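You operate a simulated robot arm through the tools that you are given. There is no shell and no other tool.

The job below is to be done with a simulated robot arm. You get a single attempt, and the scene is never put back.

JOB
Close the cell tap and the green tap, then wipe up the mud splash with the grey cloth.
Fine: put the cloth back where it lay; no puddle. What is to be rubbed or washed off counts as gone when no trace of it is left.

The check looks at the end state, three seconds after you hand in, the way a careful person would. Anything else that was tipped, shoved, dropped, spilled or broken makes it a failure. Flat cloth is picked up by pressing the open fingertips on it (5 to 10 N) and closing them slowly along it; thin cloth reads only 2 to 8 mm in the jaws.

ROBOT AND FRAMES
A 7-joint arm with a fingered hand, fixed in place. Base frame: the origin is at the foot of the arm, x ahead of it, y to its left, z up; the work surface is at about z = 880. Units: mm, degrees, N and s.
With the tool pointing down near the work surface it reaches from about 180 to 800 mm from the base axis. Its first joint turns from -166.0 to 166.0 degrees. Payload 4.9 kg.
The tool frame sits at the grasp point between the pads (the TCP): z along the fingers, y along the line on which they close. The tips reach 32 mm beyond it. The gripper opens to 192 mm. The gripper's body begins 89 mm behind the TCP. The gripper is a hand of 3 fingers: y runs from the thumb to the fingers, the wrist lies at [0, 0, -267] in the tool frame, and closing takes about 1.5 s.
Orientation is told as [roll, pitch, yaw] about the base's x, y, z axes, in that order, counted from this pose: with the fingers straight down and closing along the base's y, the tool's x points along the base's -x, its y along +y and its z along -z.

CONTROLS
- The arm moves only by the tool move_arm. Its argument "plan" is a list of rows, each an object (a shift or turn left out is 0, a gripper value left out holds the last) with "delta_pos": the shift along the tool's x, y, z in mm, a list of three; "delta_rot": the turn, a rotation vector about the tool's x, y, z in degrees, a list of three. In form: [{"delta_pos": [x, y, z], "delta_rot": [rx, ry, rz]}, ...]. A call has 1 to 20 rows; each row is the pose to reach, as a shift and turn from the pose commanded when the call began, along the tool's axes at that moment. "jaw" is the opening in per cent of the stroke, from 0 (shut) to 100 (fully open), set as the call begins (left out, the last holds). Each row takes 0.2 s and may step no farther than 50 mm and 8.6 degrees from the row before; otherwise, or with a gripper value out of range, the whole call is refused. A pose out of reach is approached as far as the arm can. The call stops where the force on the tool passes 40 N (or 10 N more than at its start, if that is more) or the arm is blocked; 0.2 s more then pass. The fingers move at their own pace (about 153 mm/s each) and stop on an object; they squeeze with about 33 N. The grip force told is the motor's: it shows also when the fingers shut on nothing. Time passes only in rows, and 0.2 s behind the last, so rows that repeat a pose let the fingers close. The reply holds the time, the measured pose of the TCP, the force on the tool along the base axes, the opening and the grip force, in the units named above and with some noise, with the torque about the TCP (base axes, N m) and any sound that the robot's microphone picked up.
- Cameras (640 x 400 px; columns grow to the right, rows downward): "scene" is fixed at [399.8, -501.8, 1653.7]; the picture's right is [0.98, -0.19, 0.00], its down [-0.09, -0.46, -0.88] and it looks along [0.17, 0.87, -0.47] (base axes); focal length 375 px, centre (320, 200). "wrist" rides on the gripper at [80, -46, -113] in the tool frame; the picture's right is [0.50, 0.87, 0.00], its down [-0.67, 0.39, -0.63] and it looks along [-0.55, 0.32, 0.78] (tool axes); focal length 226 px, centre (320, 200). There is no depth. A picture from a camera that has moved, and an enlarged one, comes with that camera's place and axes in the base frame and with its lens.
- get_image(camera): a new picture of that camera. No time passes.
- set_fingers(finger1, finger2, thumb_bend): sets how far each is bent, from 0 (flat) to 1 (curled in); at 0.3 the hand is open as for a grip, at 0.7 the pads meet at the TCP. One left out holds its place. A second passes; each finger stops where it meets its share of the squeeze, and holds until it gets a number again. A gripper value or a shape takes the hand back. It gives what a move gives, with no picture; readings hold the bend of each and the force on the fingers (four entries, about 0 where the hand has none), thumb and palm.
- set_grasp(shape): the hand has 3 fingers and takes this shape, open, in about a second: jaw (thumb against the fingers, like two jaws); tri (thumb and two fingers); tip (a fingertip pinch); poke (one finger out to press); point (the index stretched); flat (the hand flat); cup (the hand cupped); fist (a fist). The gripper value then closes the fingers along that shape, each until it touches; the sizes above hold for jaw. It gives what a move gives, with no picture.
- enlarge(camera, box): a new picture of the part [left, top, right, bottom] of that camera's present view, enlarged. No time passes.
- job_done(): hands the job in; it is judged then, once.

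Nothing tells you positions but the pictures and the camera data. Unless the task says otherwise, let go and move clear before handing in.

The tools are called after ">>>" as a command line: name --argument value ..., lists and objects as JSON in quotes. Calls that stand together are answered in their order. move_arm: Moves the arm, as the interface text tells. Its arguments: {"type":"object","properties":{"plan":{"type":"array","items":{"type":"object","properties":{"delta_pos":{"type":"array","items":{"type":"number"}},"delta_rot":{"type":"array","items":{"type":"number"}}}}},"jaw":{"type":"number"}},"required":["plan"]} The other tools are called the same way: set_grasp (shape) gives the hand a shape; set_fingers (finger1, finger2, thumb_bend) moves the fingers one by one; get_image (camera) takes a picture; enlarge (camera, box) takes an enlarged picture of a part of a camera's view; job_done () hands the job in.

At the start:

```text
clock: 0.0
tcp_pos: [434.3, 138.3, 1290.4]
ee_rot: [0.1, 0.1, 0.0]
wrist_force: [-0.1, 0.1, 0.1]
ft_torque: [0.02, 0.0, -0.04]
opening: 191.8
gripper_force: 0.1
shape: jaw
bend: [0.3, 0.3, 0.3]
finger forces: [0.1, 0.0, 0.0, 0.1, 0.0, 0.0]
```

scene: 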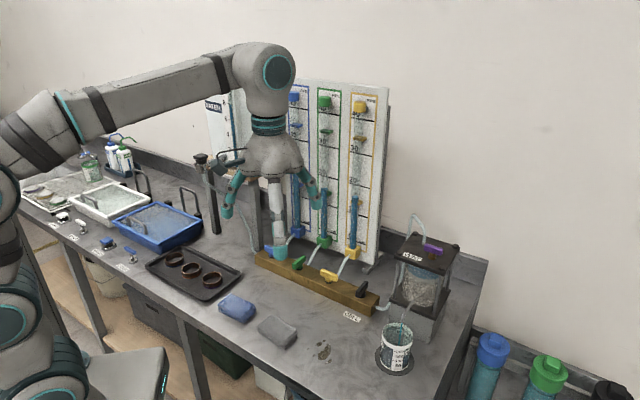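
wrist: 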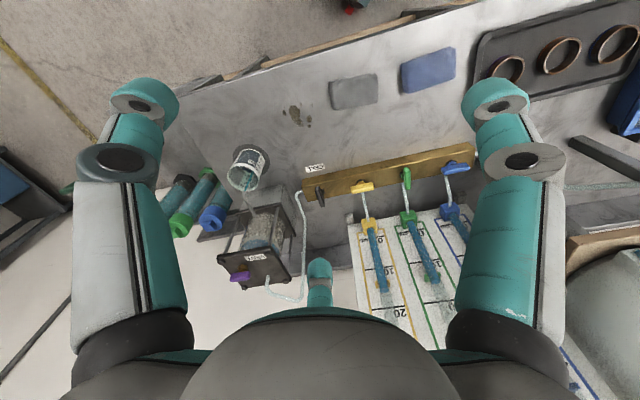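

I see a bench with a brass manifold carrying four taps (blue, green, yellow, black), a cell, a beaker, a grey and a blue cloth, and a mud splash. I'll look closer before moving.

>>> enlarge --camera "scene" --box '[240, 220, 400, 320]'

>>> enlarge --camera "scene" --box '[340, 210, 480, 390]'

>>> enlarge --camera "wrist" --box '[200, 60, 500, 300]'

>>> enlarge --camera "scene" --box '[200, 270, 360, 370]'

>>> enlarge --camera "wrist" --box '[280, 130, 480, 240]'

```text
4.00 times, centred on (320, 270) of scene
camera zoom: at [399.8, -501.8, 1653.7], right [0.98, -0.19, 0.0], down [-0.09, -0.46, -0.88], along [0.17, 0.87, -0.47], focal length 1500 px, centre (320, -80)
```

zoom: 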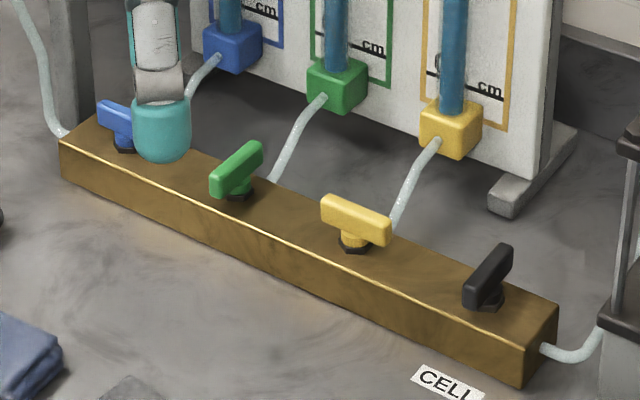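

```text
2.22 times, centred on (410, 300) of scene
camera zoom: at [399.8, -501.8, 1653.7], right [0.98, -0.19, 0.0], down [-0.09, -0.46, -0.88], along [0.17, 0.87, -0.47], focal length 833 px, centre (120, -22)
```

zoom: 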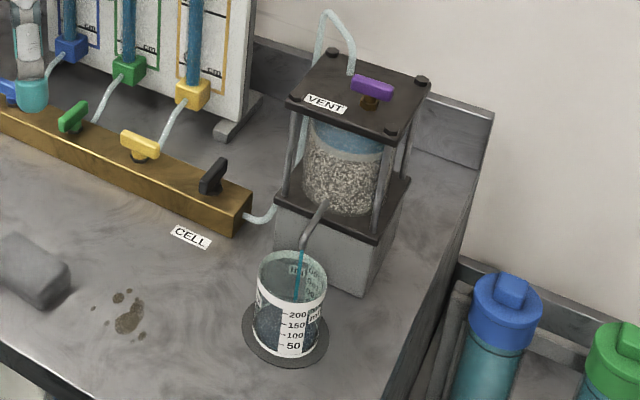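

```text
1.67 times, centred on (350, 180) of wrist
camera zoom: at [354.6, 91.4, 1402.9], right [-0.5, 0.87, 0.0], down [0.67, 0.39, 0.63], along [0.55, 0.32, -0.78], focal length 377 px, centre (270, 233)
```

zoom: 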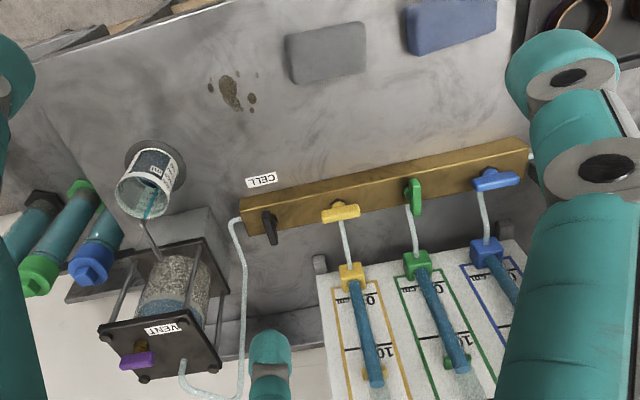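

```text
4.00 times, centred on (280, 320) of scene
camera zoom: at [399.8, -501.8, 1653.7], right [0.98, -0.19, 0.0], down [-0.09, -0.46, -0.88], along [0.17, 0.87, -0.47], focal length 1500 px, centre (480, -280)
```

zoom: 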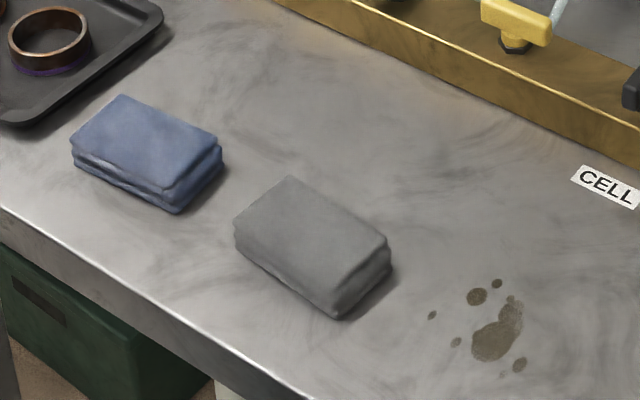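

```text
3.20 times, centred on (380, 185) of wrist
camera zoom: at [354.6, 91.4, 1402.9], right [-0.5, 0.87, 0.0], down [0.67, 0.39, 0.63], along [0.55, 0.32, -0.78], focal length 723 px, centre (128, 248)
```

zoom: 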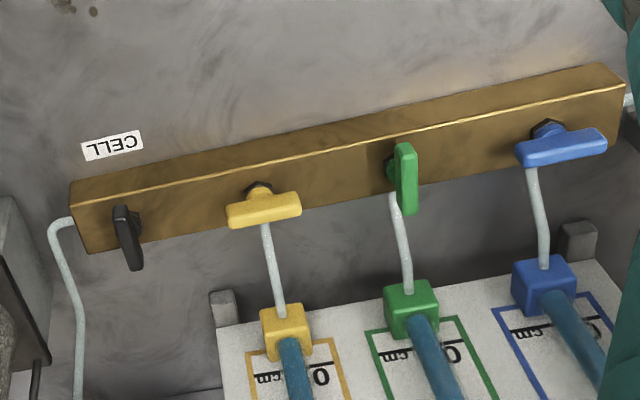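

Green and cell (black) handles stand across the brass bar, while yellow and blue lie along it, so I read those two as open. I put the cell tap at about (670, 274) and the green one at about (516, 425), with handles at z ≈ 938–955. Next I move above the cell tap with the hand half closed and look from there.

>>> move_arm --plan '[{"delta_pos": [-34, 19, 23], "delta_rot": [0, 0, -6.5]}, {"delta_pos": [-67, 39, 46], "delta_rot": [0, 0, -13]}, {"delta_pos": [-101, 58, 69], "delta_rot": [0, 0, -19.5]}, {"delta_pos": [-135, 77, 92], "delta_rot": [0, 0, -26]}, {"delta_pos": [-168, 97, 115], "delta_rot": [0, 0, -32.5]}, {"delta_pos": [-202, 116, 138], "delta_rot": [0, 0, -39]}, {"delta_pos": [-236, 136, 160], "delta_rot": [0, 0, -45]}]' --jaw 35

>>> get_image --camera "wrist"

>>> get_image --camera "scene"

```text
clock: 1.6
tcp_pos: [670.3, 274.8, 1130.3]
ee_rot: [-0.1, -0.1, 45.0]
wrist_force: [-0.5, 0.1, 1.8]
ft_torque: [-0.03, -0.03, 0.03]
opening: 67.5
gripper_force: 0.0
shape: jaw
bend: [0.44, 0.44, 0.7]
finger forces: [0.0, 0.0, 0.0, 0.1, 0.0, 0.0]
```

```text
taken
camera wrist: at [646.3, 184.5, 1242.9], right [-0.97, 0.26, 0.0], down [0.2, 0.75, 0.63], along [0.16, 0.61, -0.77], focal length 226 px, centre (320, 200)
```

wrist: 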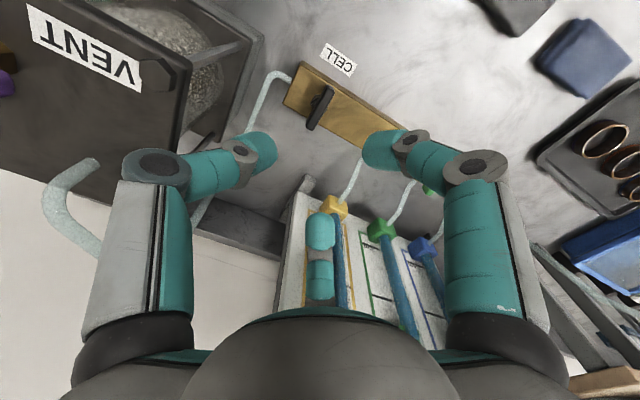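

```text
taken
```

scene: 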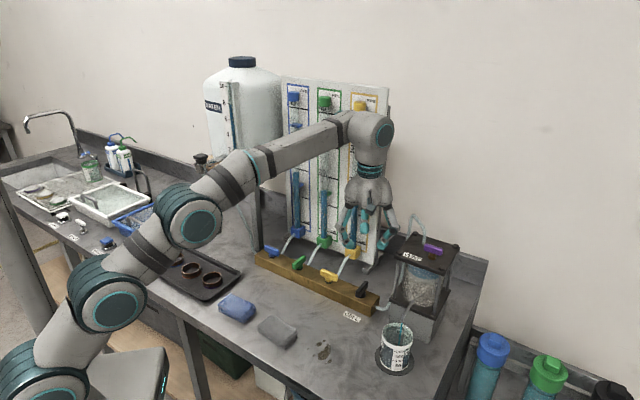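

The cell stands about 95 mm beyond the black tap, so a wide grip there would be cramped. I'll close the fingers into a single tip, turn the hand so that a gap faces the cell, and push the handle round instead.

>>> move_arm --plan '[{"delta_pos": [-2, 4, 0], "delta_rot": [0, 0, 8.5]}, {"delta_pos": [-4, 8, 0], "delta_rot": [0, 0, 17]}, {"delta_pos": [-7, 12, 0], "delta_rot": [0, 0, 25.5]}, {"delta_pos": [-9, 16, 0], "delta_rot": [0, 0, 34]}, {"delta_pos": [-12, 20, 0], "delta_rot": [0, 0, 42.5]}, {"delta_pos": [-14, 24, 0], "delta_rot": [0, 0, 51]}, {"delta_pos": [-16, 27.5, 0], "delta_rot": [0, 0, 59.5]}]' --jaw 0

>>> get_image --camera "wrist"

>>> enlarge --camera "scene" --box '[320, 150, 480, 310]'

```text
clock: 3.2
tcp_pos: [663.4, 305.0, 1131.2]
ee_rot: [0.0, 0.0, -14.6]
wrist_force: [-0.2, 0.9, 0.3]
ft_torque: [-0.01, 0.01, -0.01]
opening: 0.0
gripper_force: 33.1
shape: jaw
bend: [0.7, 0.7, 0.7]
finger forces: [0.0, 0.0, 0.0, 0.0, 0.0, 0.0]
```

```text
taken
camera wrist: at [573.8, 279.9, 1243.5], right [-0.26, 0.96, 0.0], down [0.75, 0.21, 0.63], along [0.61, 0.17, -0.78], focal length 226 px, centre (320, 200)
```

wrist: 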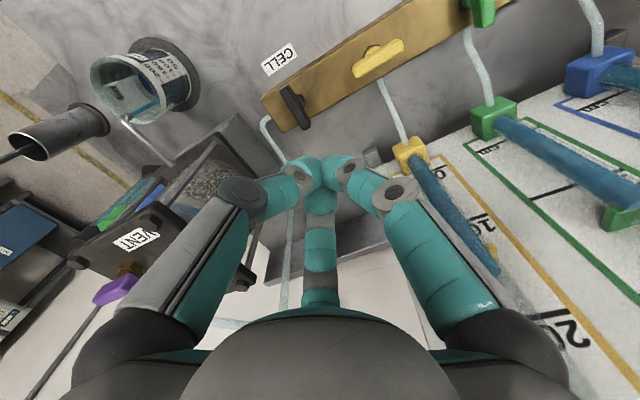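

```text
2.50 times, centred on (400, 230) of scene
camera zoom: at [399.8, -501.8, 1653.7], right [0.98, -0.19, 0.0], down [-0.09, -0.46, -0.88], along [0.17, 0.87, -0.47], focal length 938 px, centre (120, 125)
```

zoom: 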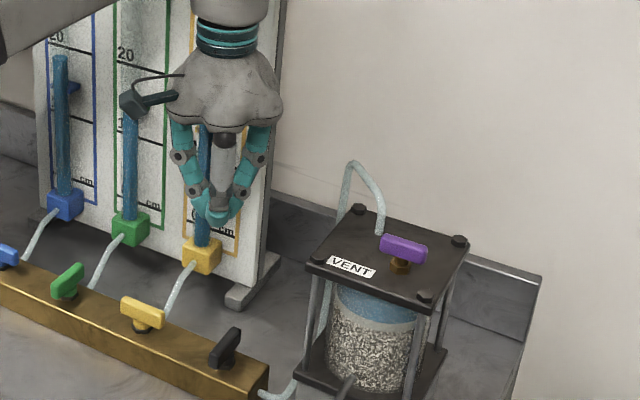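

The closed fingers form a broad cone rather than a slim tip. I'll try the poke shape, which leaves one finger out.

>>> set_grasp --shape "poke"

>>> get_image --camera "wrist"

>>> enlarge --camera "scene" --box '[320, 150, 480, 310]'

```text
clock: 4.1
tcp_pos: [663.8, 304.8, 1130.1]
ee_rot: [0.0, 0.0, -14.4]
wrist_force: [0.3, -0.4, -0.2]
ft_torque: [-0.03, 0.0, 0.01]
opening: 0.2
gripper_force: 0.0
shape: poke
bend: [1.0, 1.0, 0.91]
finger forces: [0.0, 0.1, 0.1, 0.0, 0.1, 0.0]
```

```text
taken
camera wrist: at [574.0, 279.4, 1243.2], right [-0.27, 0.96, 0.0], down [0.75, 0.21, 0.63], along [0.61, 0.17, -0.78], focal length 226 px, centre (320, 200)
```

wrist: 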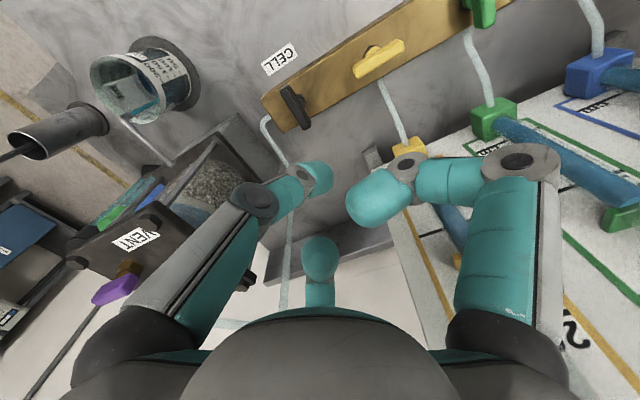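

```text
2.50 times, centred on (400, 230) of scene
camera zoom: at [399.8, -501.8, 1653.7], right [0.98, -0.19, 0.0], down [-0.09, -0.46, -0.88], along [0.17, 0.87, -0.47], focal length 938 px, centre (120, 125)
```

zoom: 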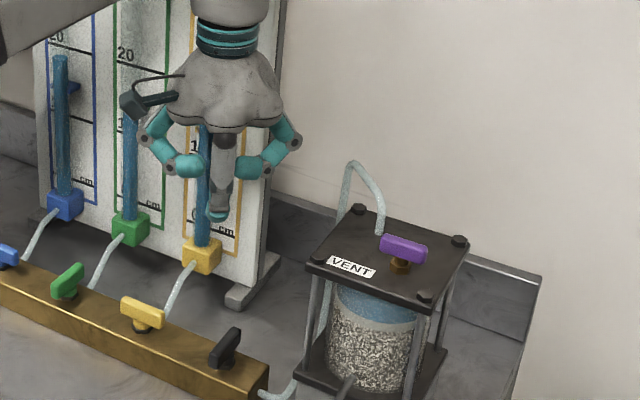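

Poke leaves the thumb out, with its tip near the TCP, and that will do as a pusher. I'll fix the tap positions more exactly from this viewpoint.

>>> enlarge --camera "wrist" --box '[240, 30, 420, 150]'

>>> enlarge --camera "scene" --box '[340, 260, 420, 310]'

>>> enlarge --camera "scene" --box '[370, 300, 430, 380]'

```text
3.33 times, centred on (330, 90) of wrist
camera zoom: at [574.0, 279.4, 1243.2], right [-0.27, 0.96, 0.0], down [0.75, 0.21, 0.63], along [0.61, 0.17, -0.78], focal length 754 px, centre (287, 567)
```

zoom: 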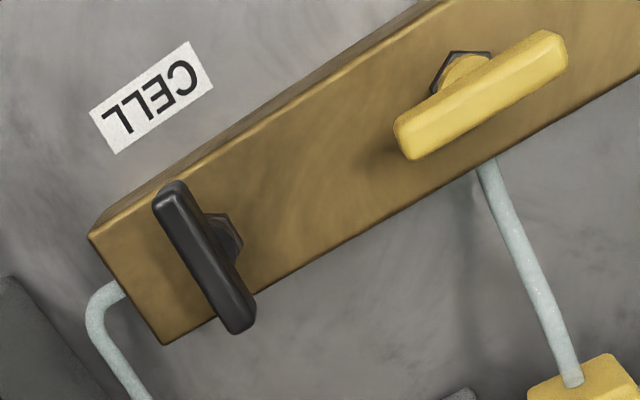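

```text
8.00 times, centred on (380, 285) of scene
camera zoom: at [399.8, -501.8, 1653.7], right [0.98, -0.19, 0.0], down [-0.09, -0.46, -0.88], along [0.17, 0.87, -0.47], focal length 3000 px, centre (-160, -480)
```

zoom: 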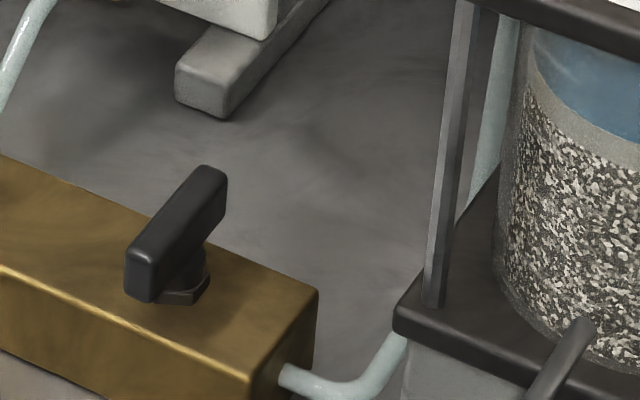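

```text
5.00 times, centred on (400, 340) of scene
camera zoom: at [399.8, -501.8, 1653.7], right [0.98, -0.19, 0.0], down [-0.09, -0.46, -0.88], along [0.17, 0.87, -0.47], focal length 1875 px, centre (-80, -500)
```

zoom: 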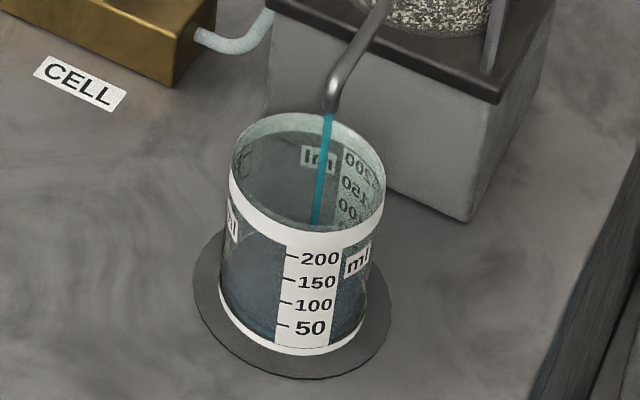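

The cell tap pivot comes out at about (667, 275), with its handle 53 mm long across the bar. I'll go to its front end with the hand leaning toward the robot, so the palm stays clear of the cell.

>>> move_arm --plan '[{"delta_pos": [-8.6, -32, 0], "delta_rot": [0, 0, -7.2]}, {"delta_pos": [-17.2, -64.3, 0], "delta_rot": [0, 0, -14.4]}, {"delta_pos": [-17.2, -64.3, 0], "delta_rot": [0, 0, -14.4]}]'

```text
clock: 4.9
tcp_pos: [663.2, 238.6, 1129.4]
ee_rot: [0.0, -0.1, 0.0]
wrist_force: [0.3, -0.3, -0.1]
ft_torque: [0.03, -0.03, 0.0]
opening: 0.0
gripper_force: 0.0
shape: poke
bend: [1.0, 1.0, 0.91]
finger forces: [0.0, 0.0, 0.1, 0.0, 0.1, 0.1]
```

The hand is level above the start point. Now I'll tilt it and come down partway, then look.

>>> move_arm --plan '[{"delta_pos": [0, 0, 20], "delta_rot": [-4.8, -4.7, 0]}, {"delta_pos": [0, 0, 50], "delta_rot": [-9.6, -9.4, 0]}, {"delta_pos": [0, 0, 85], "delta_rot": [-14.3, -14, 0]}, {"delta_pos": [0, 0, 120], "delta_rot": [-14.3, -14, 0]}]'

>>> get_image --camera "wrist"

>>> enlarge --camera "scene" --box '[320, 190, 480, 310]'

```text
clock: 5.9
tcp_pos: [663.9, 239.1, 1011.6]
ee_rot: [14.7, -14.0, -1.9]
wrist_force: [0.6, 0.1, 0.8]
ft_torque: [-0.01, 0.0, 0.0]
opening: 0.0
gripper_force: 0.0
shape: poke
bend: [1.0, 1.0, 0.91]
finger forces: [0.0, 0.0, 0.0, 0.0, 0.0, 0.1]
```

```text
taken
camera wrist: at [560.0, 168.6, 1086.6], right [-0.51, 0.86, 0.09], down [0.49, 0.2, 0.85], along [0.71, 0.48, -0.52], focal length 226 px, centre (320, 200)
```

wrist: 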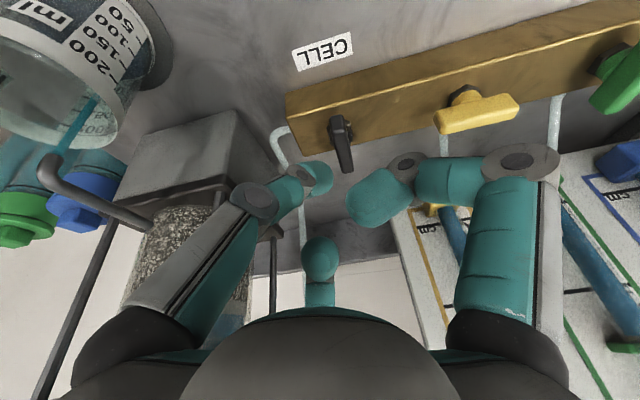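

```text
3.33 times, centred on (400, 250) of scene
camera zoom: at [399.8, -501.8, 1653.7], right [0.98, -0.19, 0.0], down [-0.09, -0.46, -0.88], along [0.17, 0.87, -0.47], focal length 1250 px, centre (53, 33)
```

zoom: 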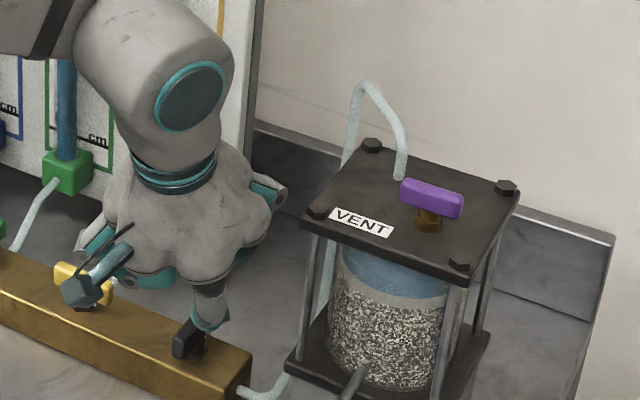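

The palm is well clear of the cell. I'll lower the thumb tip beside the handle's front end.

>>> move_arm --plan '[{"delta_pos": [6, -6.1, 23.5]}, {"delta_pos": [9.6, -9.8, 37.6]}, {"delta_pos": [12.4, -12.7, 48.9]}]'

>>> get_image --camera "wrist"

>>> enlarge --camera "scene" --box '[330, 240, 410, 310]'

```text
clock: 6.7
tcp_pos: [663.5, 239.2, 958.5]
ee_rot: [14.7, -13.9, -1.9]
wrist_force: [-0.6, 0.0, 0.1]
ft_torque: [-0.02, 0.04, -0.03]
opening: 0.0
gripper_force: 0.0
shape: poke
bend: [1.0, 1.0, 0.91]
finger forces: [0.0, 0.1, 0.0, 0.0, 0.1, 0.0]
```

```text
taken
camera wrist: at [560.4, 168.3, 1033.4], right [-0.51, 0.86, 0.09], down [0.49, 0.2, 0.85], along [0.71, 0.48, -0.52], focal length 226 px, centre (320, 200)
```

wrist: 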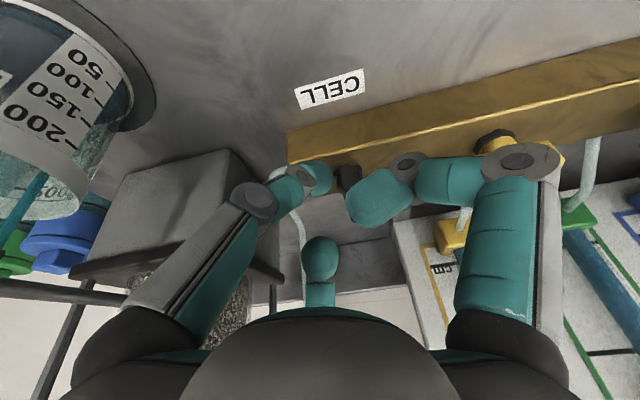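

```text
5.71 times, centred on (370, 275) of scene
camera zoom: at [399.8, -501.8, 1653.7], right [0.98, -0.19, 0.0], down [-0.09, -0.46, -0.88], along [0.17, 0.87, -0.47], focal length 2143 px, centre (34, -229)
```

zoom: 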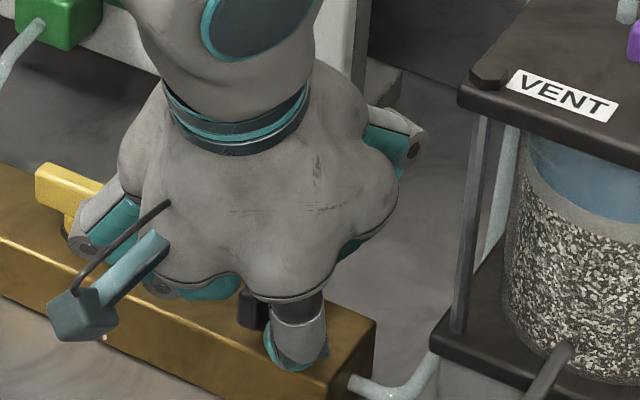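

The thumb tip sits just to the right of the handle's front end. I'll push it gently to the left (clockwise) and read the force to see whether the tap gives.

>>> move_arm --plan '[{"delta_pos": [4.7, 4.6, 0]}, {"delta_pos": [7.6, 5.5, -0.5]}, {"delta_pos": [10.5, 6.4, -1]}, {"delta_pos": [13.2, 7.3, -1.5]}, {"delta_pos": [16, 8.2, -2]}]'

>>> enlarge --camera "wrist" --box '[240, 100, 440, 240]'

>>> enlarge --camera "scene" --box '[330, 240, 410, 310]'

```text
clock: 7.9
tcp_pos: [646.5, 246.7, 957.8]
ee_rot: [14.6, -13.8, -1.9]
wrist_force: [0.2, -1.1, -0.5]
ft_torque: [-0.02, -0.02, 0.01]
opening: 0.2
gripper_force: 0.1
shape: poke
bend: [1.0, 1.0, 0.91]
finger forces: [0.0, 0.0, 0.0, 0.0, 0.6, 0.1]
```

```text
2.86 times, centred on (340, 170) of wrist
camera zoom: at [543.4, 176.0, 1034.1], right [-0.51, 0.86, 0.09], down [0.49, 0.2, 0.85], along [0.71, 0.48, -0.52], focal length 646 px, centre (263, 286)
```

zoom: 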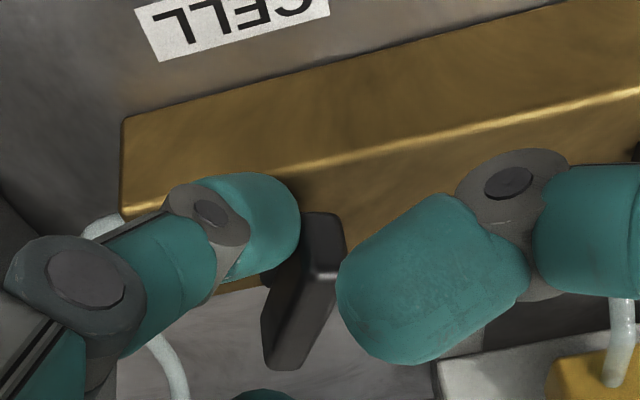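

```text
5.71 times, centred on (370, 275) of scene
camera zoom: at [399.8, -501.8, 1653.7], right [0.98, -0.19, 0.0], down [-0.09, -0.46, -0.88], along [0.17, 0.87, -0.47], focal length 2143 px, centre (34, -229)
```

zoom: 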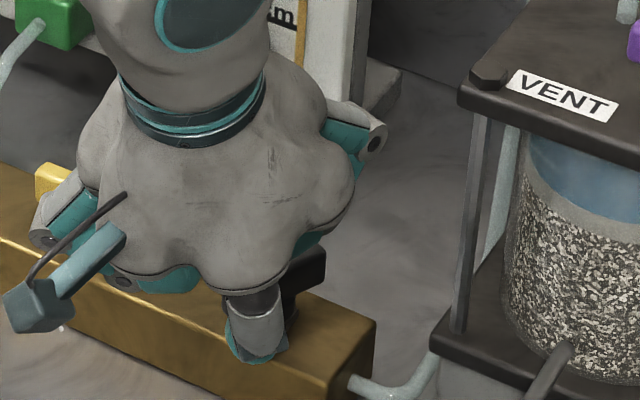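

The handle gives freely clockwise, with barely 1 N. I'll carry on round until it lies along the bar.

>>> move_arm --plan '[{"delta_pos": [4.5, 4, -0.1]}, {"delta_pos": [8.4, 8.7, 0.1]}, {"delta_pos": [10.5, 14.3, 1]}, {"delta_pos": [11.6, 20.2, 2.3]}, {"delta_pos": [9.6, 22.2, 3.3]}]'

>>> enlarge --camera "wrist" --box '[240, 100, 440, 240]'

>>> enlarge --camera "scene" --box '[330, 240, 410, 310]'

```text
clock: 9.1
tcp_pos: [636.9, 270.0, 958.1]
ee_rot: [14.5, -13.8, -2.0]
wrist_force: [-1.8, -1.0, -0.2]
ft_torque: [0.01, 0.01, -0.01]
opening: 0.0
gripper_force: 0.0
shape: poke
bend: [1.0, 1.0, 0.91]
finger forces: [0.0, 0.0, 0.1, 0.1, 1.0, 0.0]
```

```text
2.86 times, centred on (340, 170) of wrist
camera zoom: at [534.0, 198.1, 1033.4], right [-0.51, 0.86, 0.09], down [0.49, 0.2, 0.85], along [0.71, 0.48, -0.52], focal length 646 px, centre (263, 286)
```

zoom: 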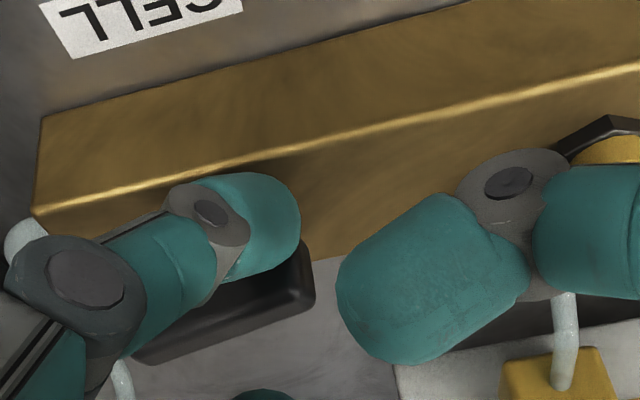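

```text
5.71 times, centred on (370, 275) of scene
camera zoom: at [399.8, -501.8, 1653.7], right [0.98, -0.19, 0.0], down [-0.09, -0.46, -0.88], along [0.17, 0.87, -0.47], focal length 2143 px, centre (34, -229)
```

zoom: 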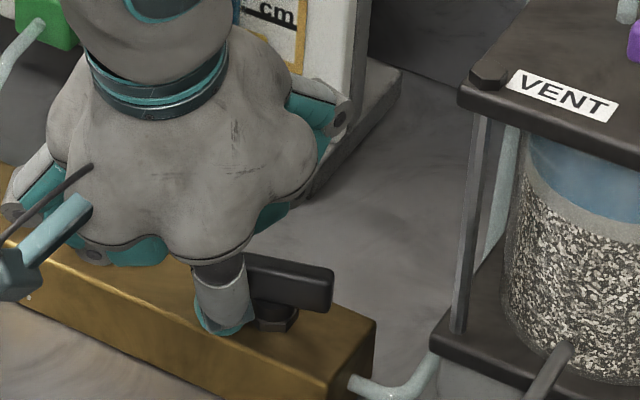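

The handle is now nearly along the bar. I'll nudge it a little further to feel for its stop.

>>> move_arm --plan '[{"delta_pos": [-1, 1, 0.5]}, {"delta_pos": [-2, 2, 1]}, {"delta_pos": [-3, 3, 1.5]}]'

>>> enlarge --camera "wrist" --box '[240, 100, 440, 240]'

>>> enlarge --camera "scene" --box '[380, 300, 420, 370]'

```text
clock: 9.9
tcp_pos: [641.2, 272.8, 957.3]
ee_rot: [14.6, -13.8, -1.8]
wrist_force: [-1.7, -0.1, -0.4]
ft_torque: [0.02, 0.03, 0.0]
opening: 0.0
gripper_force: 0.0
shape: poke
bend: [1.0, 1.0, 0.91]
finger forces: [0.1, 0.0, 0.0, 0.0, 1.3, 0.1]
```

```text
2.86 times, centred on (340, 170) of wrist
camera zoom: at [537.6, 201.9, 1033.4], right [-0.51, 0.86, 0.09], down [0.49, 0.2, 0.85], along [0.71, 0.48, -0.52], focal length 646 px, centre (263, 286)
```

zoom: 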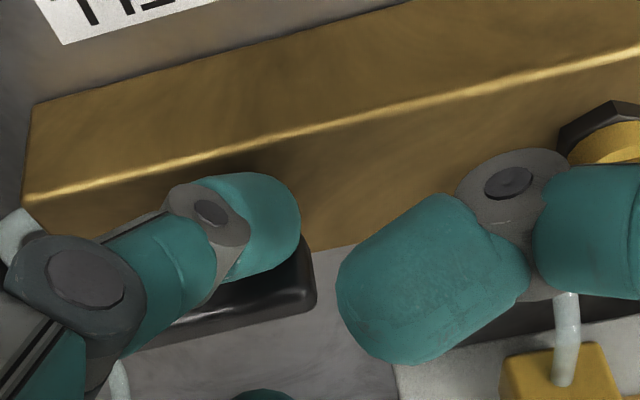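

```text
5.71 times, centred on (400, 335) of scene
camera zoom: at [399.8, -501.8, 1653.7], right [0.98, -0.19, 0.0], down [-0.09, -0.46, -0.88], along [0.17, 0.87, -0.47], focal length 2143 px, centre (-137, -571)
```

zoom: 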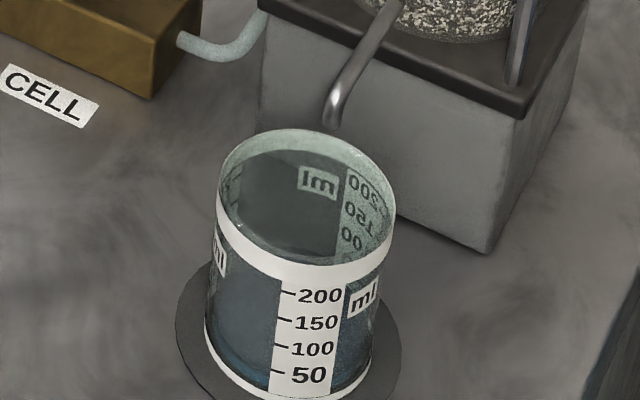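

The stream into the beaker has stopped and the cell handle lies along the bar. I'll back off, rise and move over the green tap.

>>> move_arm --plan '[{"delta_pos": [5.3, -5.4, -2.7]}, {"delta_pos": [9.9, -10.1, -5.1]}, {"delta_pos": [-0.9, 0.9, -47.4]}, {"delta_pos": [-11.6, 11.9, -89.7]}, {"delta_pos": [-22.4, 22.8, -132]}, {"delta_pos": [2.7, 57.3, -145.4]}, {"delta_pos": [32, 87.3, -145.1]}, {"delta_pos": [60.7, 118.1, -144.4]}, {"delta_pos": [87.9, 147.4, -143.7]}]'

>>> get_image --camera "wrist"

>>> enlarge --camera "wrist" --box '[240, 60, 420, 180]'

>>> enlarge --camera "scene" --box '[330, 250, 410, 300]'

>>> get_image --camera "scene"

```text
clock: 11.9
tcp_pos: [516.0, 384.2, 1110.5]
ee_rot: [14.7, -13.8, -1.9]
wrist_force: [-1.3, -0.1, 0.8]
ft_torque: [0.0, -0.01, 0.0]
opening: 0.0
gripper_force: 0.0
shape: poke
bend: [1.0, 1.0, 0.91]
finger forces: [0.0, 0.1, 0.0, 0.0, 0.0, 0.0]
```

```text
taken
camera wrist: at [412.5, 313.3, 1184.5], right [-0.51, 0.86, 0.09], down [0.49, 0.2, 0.85], along [0.71, 0.48, -0.52], focal length 226 px, centre (320, 200)
```

wrist: 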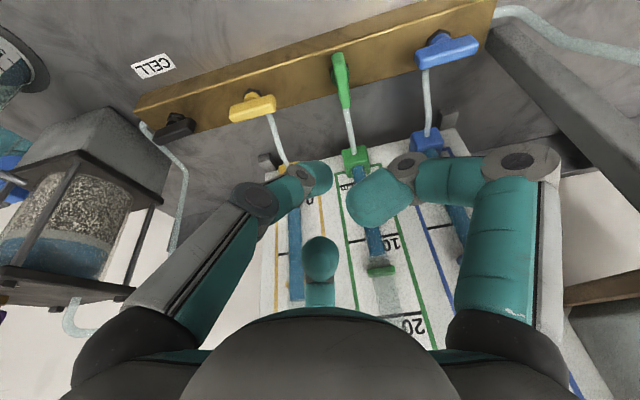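

```text
3.33 times, centred on (330, 120) of wrist
camera zoom: at [412.5, 313.3, 1184.5], right [-0.51, 0.86, 0.09], down [0.49, 0.2, 0.85], along [0.71, 0.48, -0.52], focal length 754 px, centre (287, 467)
```

zoom: 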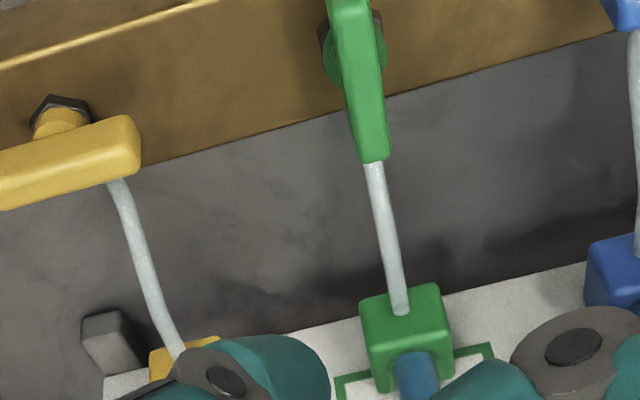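

```text
8.00 times, centred on (370, 275) of scene
camera zoom: at [399.8, -501.8, 1653.7], right [0.98, -0.19, 0.0], down [-0.09, -0.46, -0.88], along [0.17, 0.87, -0.47], focal length 3000 px, centre (-80, -400)
```

zoom: 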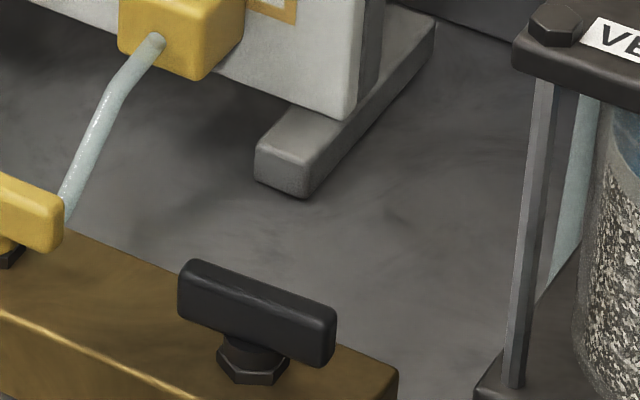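

```text
taken
```

scene: 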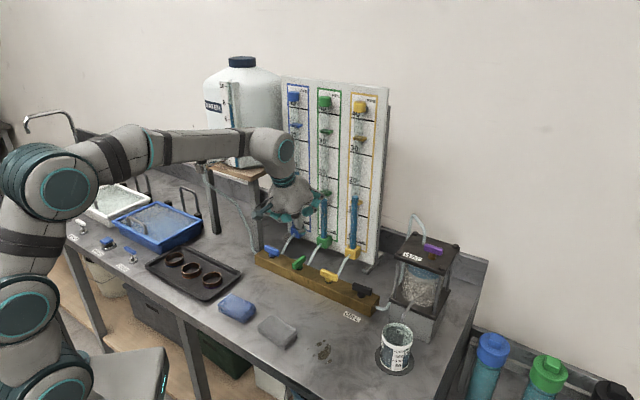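

The green tap is below me. The cell handle looks a few degrees short of parallel, so I'll compare it with the yellow and blue handles.

>>> enlarge --camera "scene" --box '[310, 250, 390, 300]'

>>> enlarge --camera "scene" --box '[250, 235, 330, 285]'

>>> enlarge --camera "wrist" --box '[120, 20, 500, 180]'

```text
8.00 times, centred on (350, 275) of scene
camera zoom: at [399.8, -501.8, 1653.7], right [0.98, -0.19, 0.0], down [-0.09, -0.46, -0.88], along [0.17, 0.87, -0.47], focal length 3000 px, centre (80, -400)
```

zoom: 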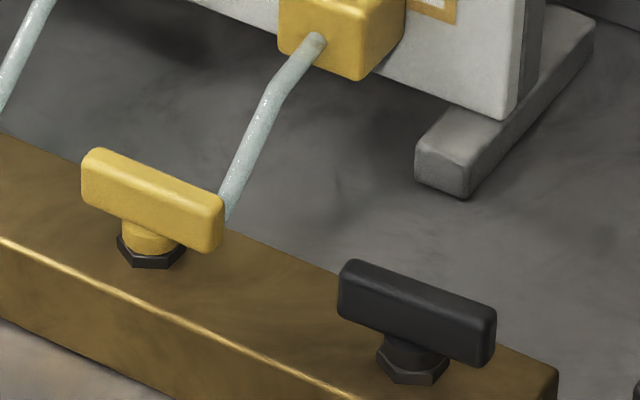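

```text
8.00 times, centred on (290, 260) of scene
camera zoom: at [399.8, -501.8, 1653.7], right [0.98, -0.19, 0.0], down [-0.09, -0.46, -0.88], along [0.17, 0.87, -0.47], focal length 3000 px, centre (560, -280)
```

zoom: 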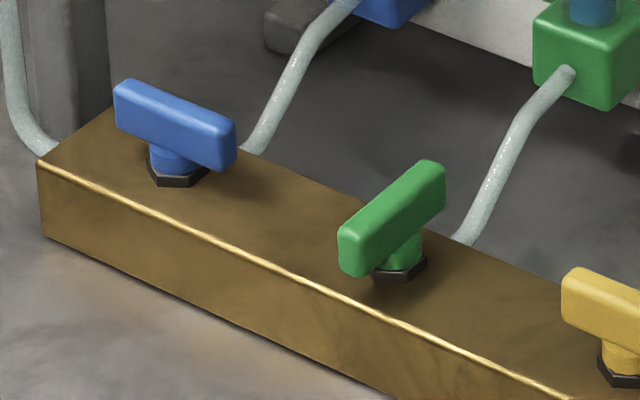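

```text
1.68 times, centred on (310, 100) of wrist
camera zoom: at [412.5, 313.3, 1184.5], right [-0.51, 0.86, 0.09], down [0.49, 0.2, 0.85], along [0.71, 0.48, -0.52], focal length 381 px, centre (337, 368)
```

zoom: 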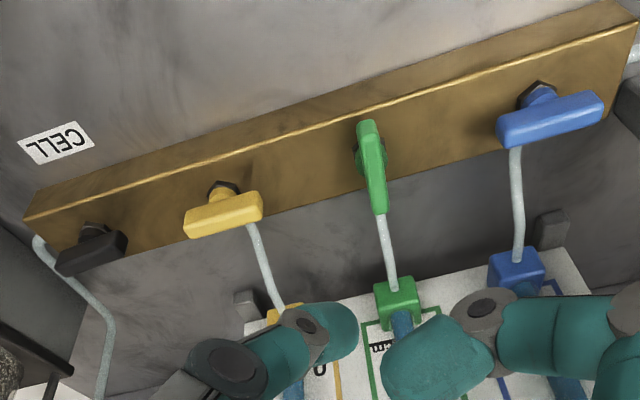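

Yellow and blue show the closed angle, and the cell handle needs about 5° more, which I'll give it after the green tap. Descending beside the green handle's front end now.

>>> move_arm --plan '[{"delta_pos": [11, -11.2, 43]}, {"delta_pos": [22, -22.4, 86]}, {"delta_pos": [31, -31.7, 122]}, {"delta_pos": [36.3, -37.1, 142.9]}]'

>>> enlarge --camera "wrist" --box '[240, 100, 440, 240]'

>>> enlarge --camera "scene" --box '[240, 210, 340, 290]'

```text
clock: 12.9
tcp_pos: [517.2, 381.7, 956.1]
ee_rot: [14.6, -14.0, -2.0]
wrist_force: [0.0, 0.3, 0.7]
ft_torque: [-0.02, 0.01, 0.01]
opening: 0.1
gripper_force: 0.0
shape: poke
bend: [1.0, 1.0, 0.91]
finger forces: [0.1, 0.0, 0.1, 0.1, 0.0, 0.0]
```

```text
2.86 times, centred on (340, 170) of wrist
camera zoom: at [413.9, 311.2, 1032.1], right [-0.51, 0.86, 0.09], down [0.49, 0.2, 0.85], along [0.71, 0.48, -0.52], focal length 646 px, centre (263, 286)
```

zoom: 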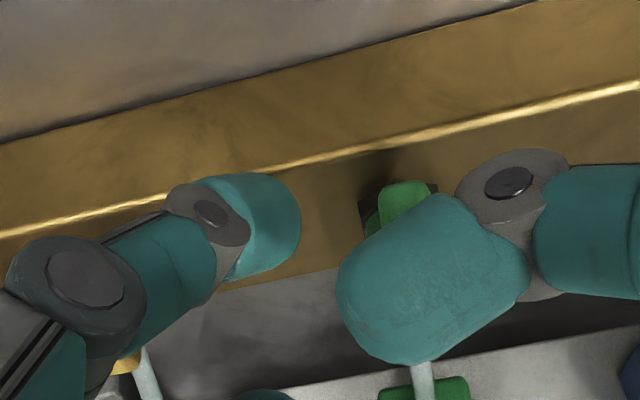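

```text
5.00 times, centred on (290, 250) of scene
camera zoom: at [399.8, -501.8, 1653.7], right [0.98, -0.19, 0.0], down [-0.09, -0.46, -0.88], along [0.17, 0.87, -0.47], focal length 1875 px, centre (470, -50)
```

zoom: 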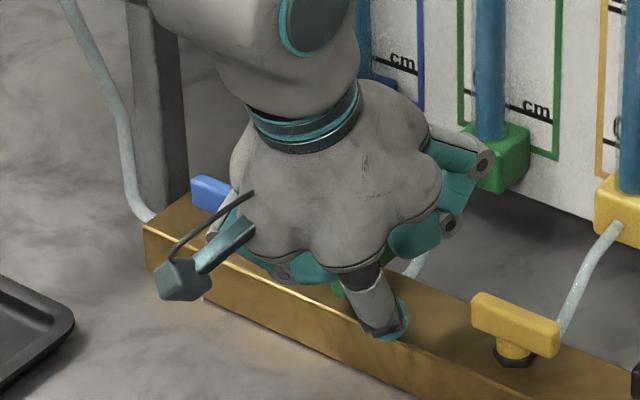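

The thumb is to the right of the green handle with a gap of about 15 mm. I'll push it clockwise along the same path, slightly raised.

>>> move_arm --plan '[{"delta_pos": [1.9, 8.1, -0.5]}, {"delta_pos": [5.8, 12.6, -0.4]}, {"delta_pos": [12.8, 15.5, -1.4]}, {"delta_pos": [19.9, 19.1, -2.2]}, {"delta_pos": [24.7, 23.4, -2.3]}, {"delta_pos": [28.6, 27.7, -2.2]}, {"delta_pos": [30.3, 33.3, -1.2]}, {"delta_pos": [31.6, 39, -0.1]}, {"delta_pos": [29.8, 40.8, 0.8]}]'

>>> enlarge --camera "wrist" --box '[240, 100, 440, 240]'

>>> enlarge --camera "scene" --box '[250, 235, 330, 285]'

```text
clock: 14.9
tcp_pos: [486.9, 424.3, 958.2]
ee_rot: [14.6, -13.8, -1.9]
wrist_force: [-1.2, -0.7, -1.0]
ft_torque: [-0.02, 0.06, 0.02]
opening: 0.1
gripper_force: 0.0
shape: poke
bend: [1.0, 1.0, 0.91]
finger forces: [0.0, 0.0, 0.0, 0.0, 1.3, 0.0]
```

```text
2.86 times, centred on (340, 170) of wrist
camera zoom: at [383.2, 353.1, 1033.1], right [-0.51, 0.86, 0.09], down [0.49, 0.2, 0.85], along [0.71, 0.48, -0.52], focal length 646 px, centre (263, 286)
```

zoom: 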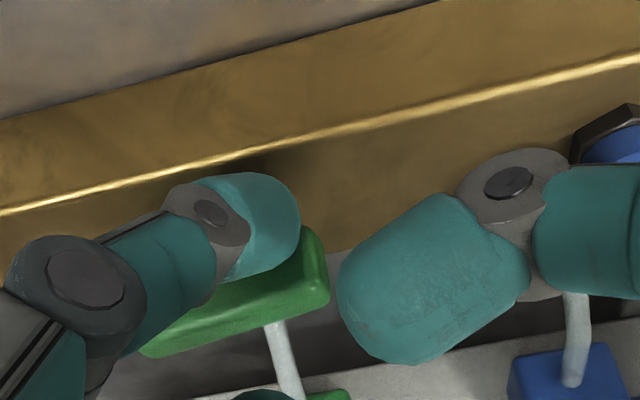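

```text
8.00 times, centred on (290, 260) of scene
camera zoom: at [399.8, -501.8, 1653.7], right [0.98, -0.19, 0.0], down [-0.09, -0.46, -0.88], along [0.17, 0.87, -0.47], focal length 3000 px, centre (560, -280)
```

zoom: 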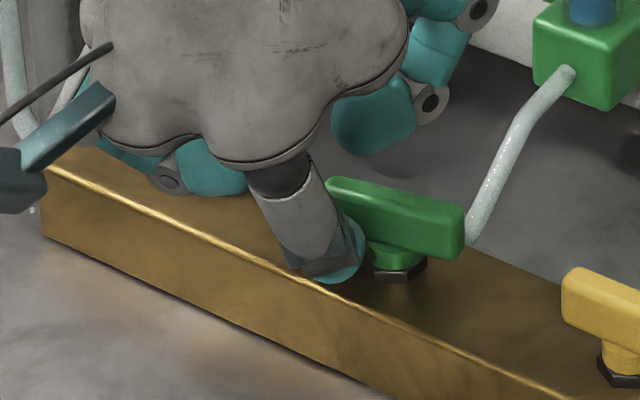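

The green handle is about 14° short of parallel. I'll push it a few millimetres further.

>>> move_arm --plan '[{"delta_pos": [-1.1, 1.1, 0.6]}, {"delta_pos": [-2.2, 2.2, 1.1]}, {"delta_pos": [-3.3, 3.3, 1.7]}, {"delta_pos": [-3.3, 3.3, 1.7]}]'

>>> enlarge --camera "scene" --box '[250, 235, 330, 285]'

```text
clock: 15.9
tcp_pos: [490.2, 426.0, 957.9]
ee_rot: [14.5, -13.7, -2.0]
wrist_force: [-7.9, -3.9, 0.5]
ft_torque: [-0.08, 0.16, 0.07]
opening: 0.0
gripper_force: 0.1
shape: poke
bend: [1.0, 1.0, 0.91]
finger forces: [0.1, 0.0, 0.0, 0.0, 8.1, 0.0]
```

```text
8.00 times, centred on (290, 260) of scene
camera zoom: at [399.8, -501.8, 1653.7], right [0.98, -0.19, 0.0], down [-0.09, -0.46, -0.88], along [0.17, 0.87, -0.47], focal length 3000 px, centre (560, -280)
```

zoom: 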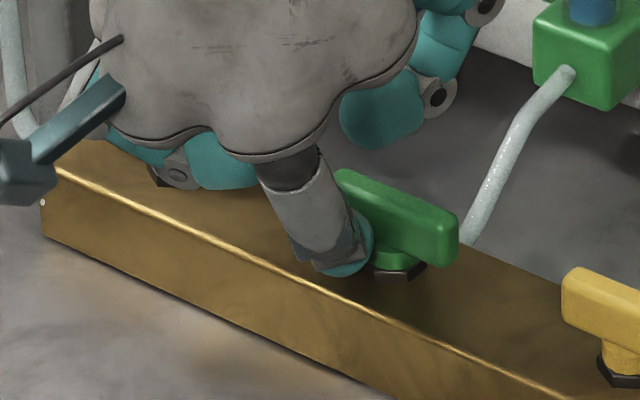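

The force rose to 8 N, so the green tap is at its stop and parallel to the bar. Now I'll go back to the cell tap and finish its last few degrees the same way.

>>> move_arm --plan '[{"delta_pos": [6.6, -6.7, -3.4]}, {"delta_pos": [11.8, -12.1, -6.2]}, {"delta_pos": [2.2, -2.3, -43.8]}, {"delta_pos": [-7.3, 7.4, -81.4]}, {"delta_pos": [-38.3, -18.1, -90.8]}, {"delta_pos": [-70.4, -49.6, -90.8]}, {"delta_pos": [-102.5, -81.1, -90.8]}, {"delta_pos": [-134.7, -112.6, -90.8]}, {"delta_pos": [-162.7, -141, -91]}, {"delta_pos": [-152, -152, -48.7]}, {"delta_pos": [-141.2, -163, -6.4]}, {"delta_pos": [-141.2, -163, -6.4]}]'

>>> enlarge --camera "scene" --box '[330, 240, 410, 310]'

>>> enlarge --camera "scene" --box '[250, 235, 330, 285]'

```text
clock: 18.5
tcp_pos: [629.1, 263.3, 959.8]
ee_rot: [14.5, -13.9, -1.8]
wrist_force: [0.7, 0.4, 0.4]
ft_torque: [-0.01, 0.03, 0.01]
opening: 0.0
gripper_force: 0.1
shape: poke
bend: [1.0, 1.0, 0.91]
finger forces: [0.0, 0.0, 0.0, 0.0, 0.1, 0.1]
```

```text
5.71 times, centred on (370, 275) of scene
camera zoom: at [399.8, -501.8, 1653.7], right [0.98, -0.19, 0.0], down [-0.09, -0.46, -0.88], along [0.17, 0.87, -0.47], focal length 2143 px, centre (34, -229)
```

zoom: 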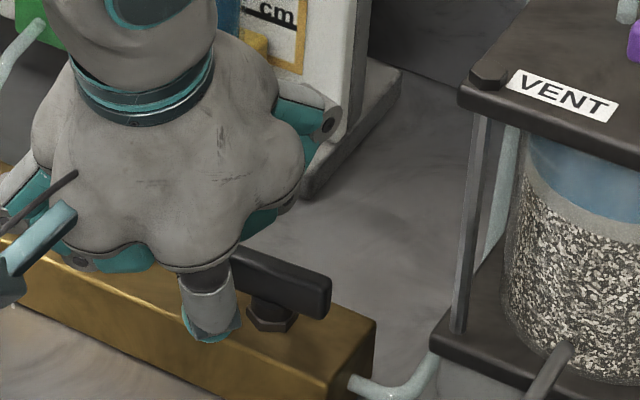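

```text
8.00 times, centred on (290, 260) of scene
camera zoom: at [399.8, -501.8, 1653.7], right [0.98, -0.19, 0.0], down [-0.09, -0.46, -0.88], along [0.17, 0.87, -0.47], focal length 3000 px, centre (560, -280)
```

zoom: 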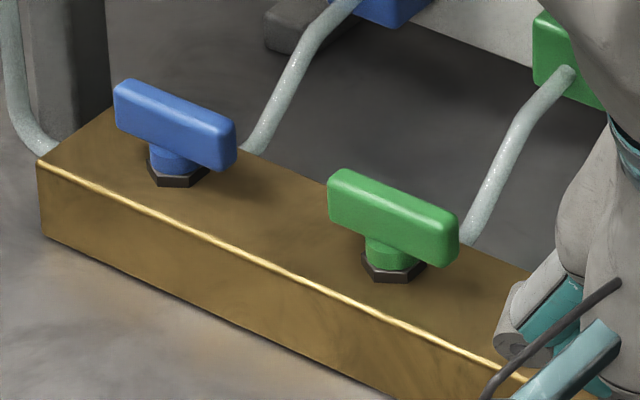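

Green now matches blue. I'll push the cell handle on to its stop, watching the force.

>>> move_arm --plan '[{"delta_pos": [-3.9, 4, 2]}, {"delta_pos": [-7.2, 7.4, 3.8]}, {"delta_pos": [-9.9, 10.1, 5.1]}, {"delta_pos": [-11.2, 11.4, 5.8]}, {"delta_pos": [-12.2, 12.4, 6.3]}, {"delta_pos": [-12.2, 12.4, 6.3]}]'

>>> enlarge --camera "scene" --box '[330, 240, 410, 310]'

```text
clock: 19.9
tcp_pos: [642.8, 276.1, 956.8]
ee_rot: [14.5, -13.7, -1.8]
wrist_force: [-13.9, -12.2, 4.5]
ft_torque: [-0.21, 0.31, -0.02]
opening: 0.0
gripper_force: 0.2
shape: poke
bend: [1.0, 1.0, 0.91]
finger forces: [0.0, 0.0, 0.0, 0.0, 19.5, 0.1]
```

```text
5.71 times, centred on (370, 275) of scene
camera zoom: at [399.8, -501.8, 1653.7], right [0.98, -0.19, 0.0], down [-0.09, -0.46, -0.88], along [0.17, 0.87, -0.47], focal length 2143 px, centre (34, -229)
```

zoom: 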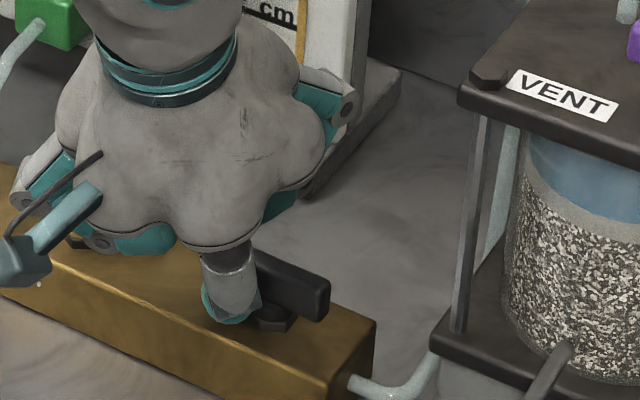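

The handle met its stop at about 19 N, so the cell tap is fully closed. I'll back off, rise and check it, then move toward the grey cloth at about (429, 215).

>>> move_arm --plan '[{"delta_pos": [6.6, -6.7, -3.4]}, {"delta_pos": [11.8, -12.1, -6.2]}, {"delta_pos": [1, -1.1, -48.5]}, {"delta_pos": [-9.7, 9.9, -90.8]}, {"delta_pos": [-19.2, 19.6, -128]}, {"delta_pos": [8.5, -8.6, -142.7]}]'

>>> get_image --camera "scene"

>>> enlarge --camera "scene" --box '[310, 250, 390, 300]'

```text
clock: 21.3
tcp_pos: [597.9, 233.6, 1087.6]
ee_rot: [14.6, -13.9, -1.9]
wrist_force: [-0.4, 1.1, -1.4]
ft_torque: [0.01, -0.04, -0.02]
opening: 0.0
gripper_force: 0.0
shape: poke
bend: [1.0, 1.0, 0.91]
finger forces: [0.0, 0.0, 0.0, 0.0, 0.0, 0.0]
```

```text
taken
```

scene: 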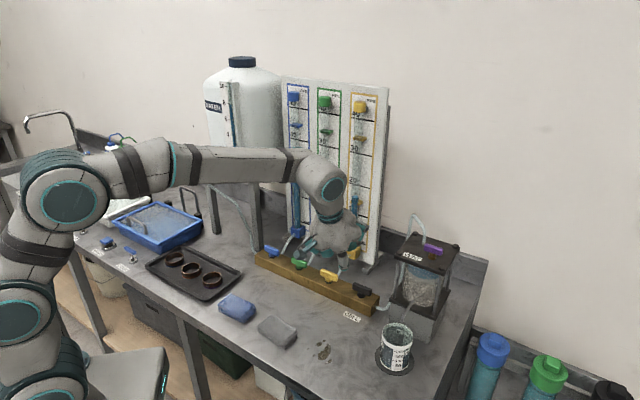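

```text
8.00 times, centred on (350, 275) of scene
camera zoom: at [399.8, -501.8, 1653.7], right [0.98, -0.19, 0.0], down [-0.09, -0.46, -0.88], along [0.17, 0.87, -0.47], focal length 3000 px, centre (80, -400)
```

zoom: 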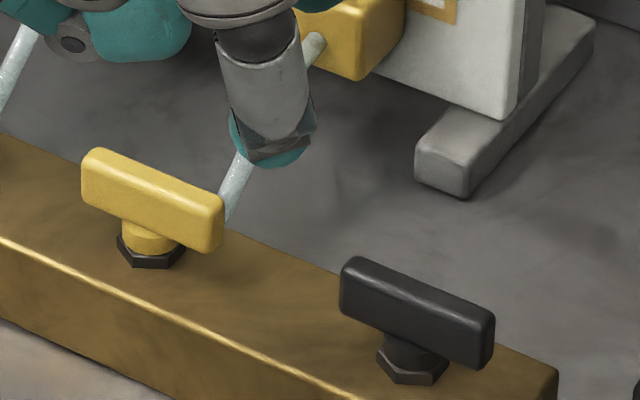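

Both taps are closed and yellow is undisturbed. I'll straighten the hand and move over the grey cloth.

>>> move_arm --plan '[{"delta_pos": [41, -3.3, -11.3], "delta_rot": [3.6, 3.5, 0]}, {"delta_pos": [82, -6.6, -22.6], "delta_rot": [7.2, 7, 0]}, {"delta_pos": [123, -10, -33.9], "delta_rot": [10.8, 10.5, 0]}, {"delta_pos": [163.7, -13.3, -45.2], "delta_rot": [14.3, 14, 0]}, {"delta_pos": [163.7, -13.3, -45.2], "delta_rot": [14.3, 14, 0]}]'

>>> set_grasp --shape "jaw"

```text
clock: 22.5
tcp_pos: [429.7, 214.2, 1086.4]
ee_rot: [-0.1, 0.0, -0.1]
wrist_force: [0.7, 0.4, 0.1]
ft_torque: [-0.02, 0.02, 0.01]
opening: 0.0
gripper_force: 0.0
shape: poke
bend: [1.0, 1.0, 0.91]
finger forces: [0.1, 0.0, 0.0, 0.0, 0.0, 0.0]
```

```text
clock: 23.4
tcp_pos: [430.1, 213.8, 1087.4]
ee_rot: [-0.1, 0.0, -0.1]
wrist_force: [-0.3, 0.2, 0.7]
ft_torque: [0.03, -0.01, 0.01]
opening: 191.9
gripper_force: 0.0
shape: jaw
bend: [0.3, 0.3, 0.3]
finger forces: [0.1, 0.0, 0.0, 0.0, 0.1, 0.0]
```

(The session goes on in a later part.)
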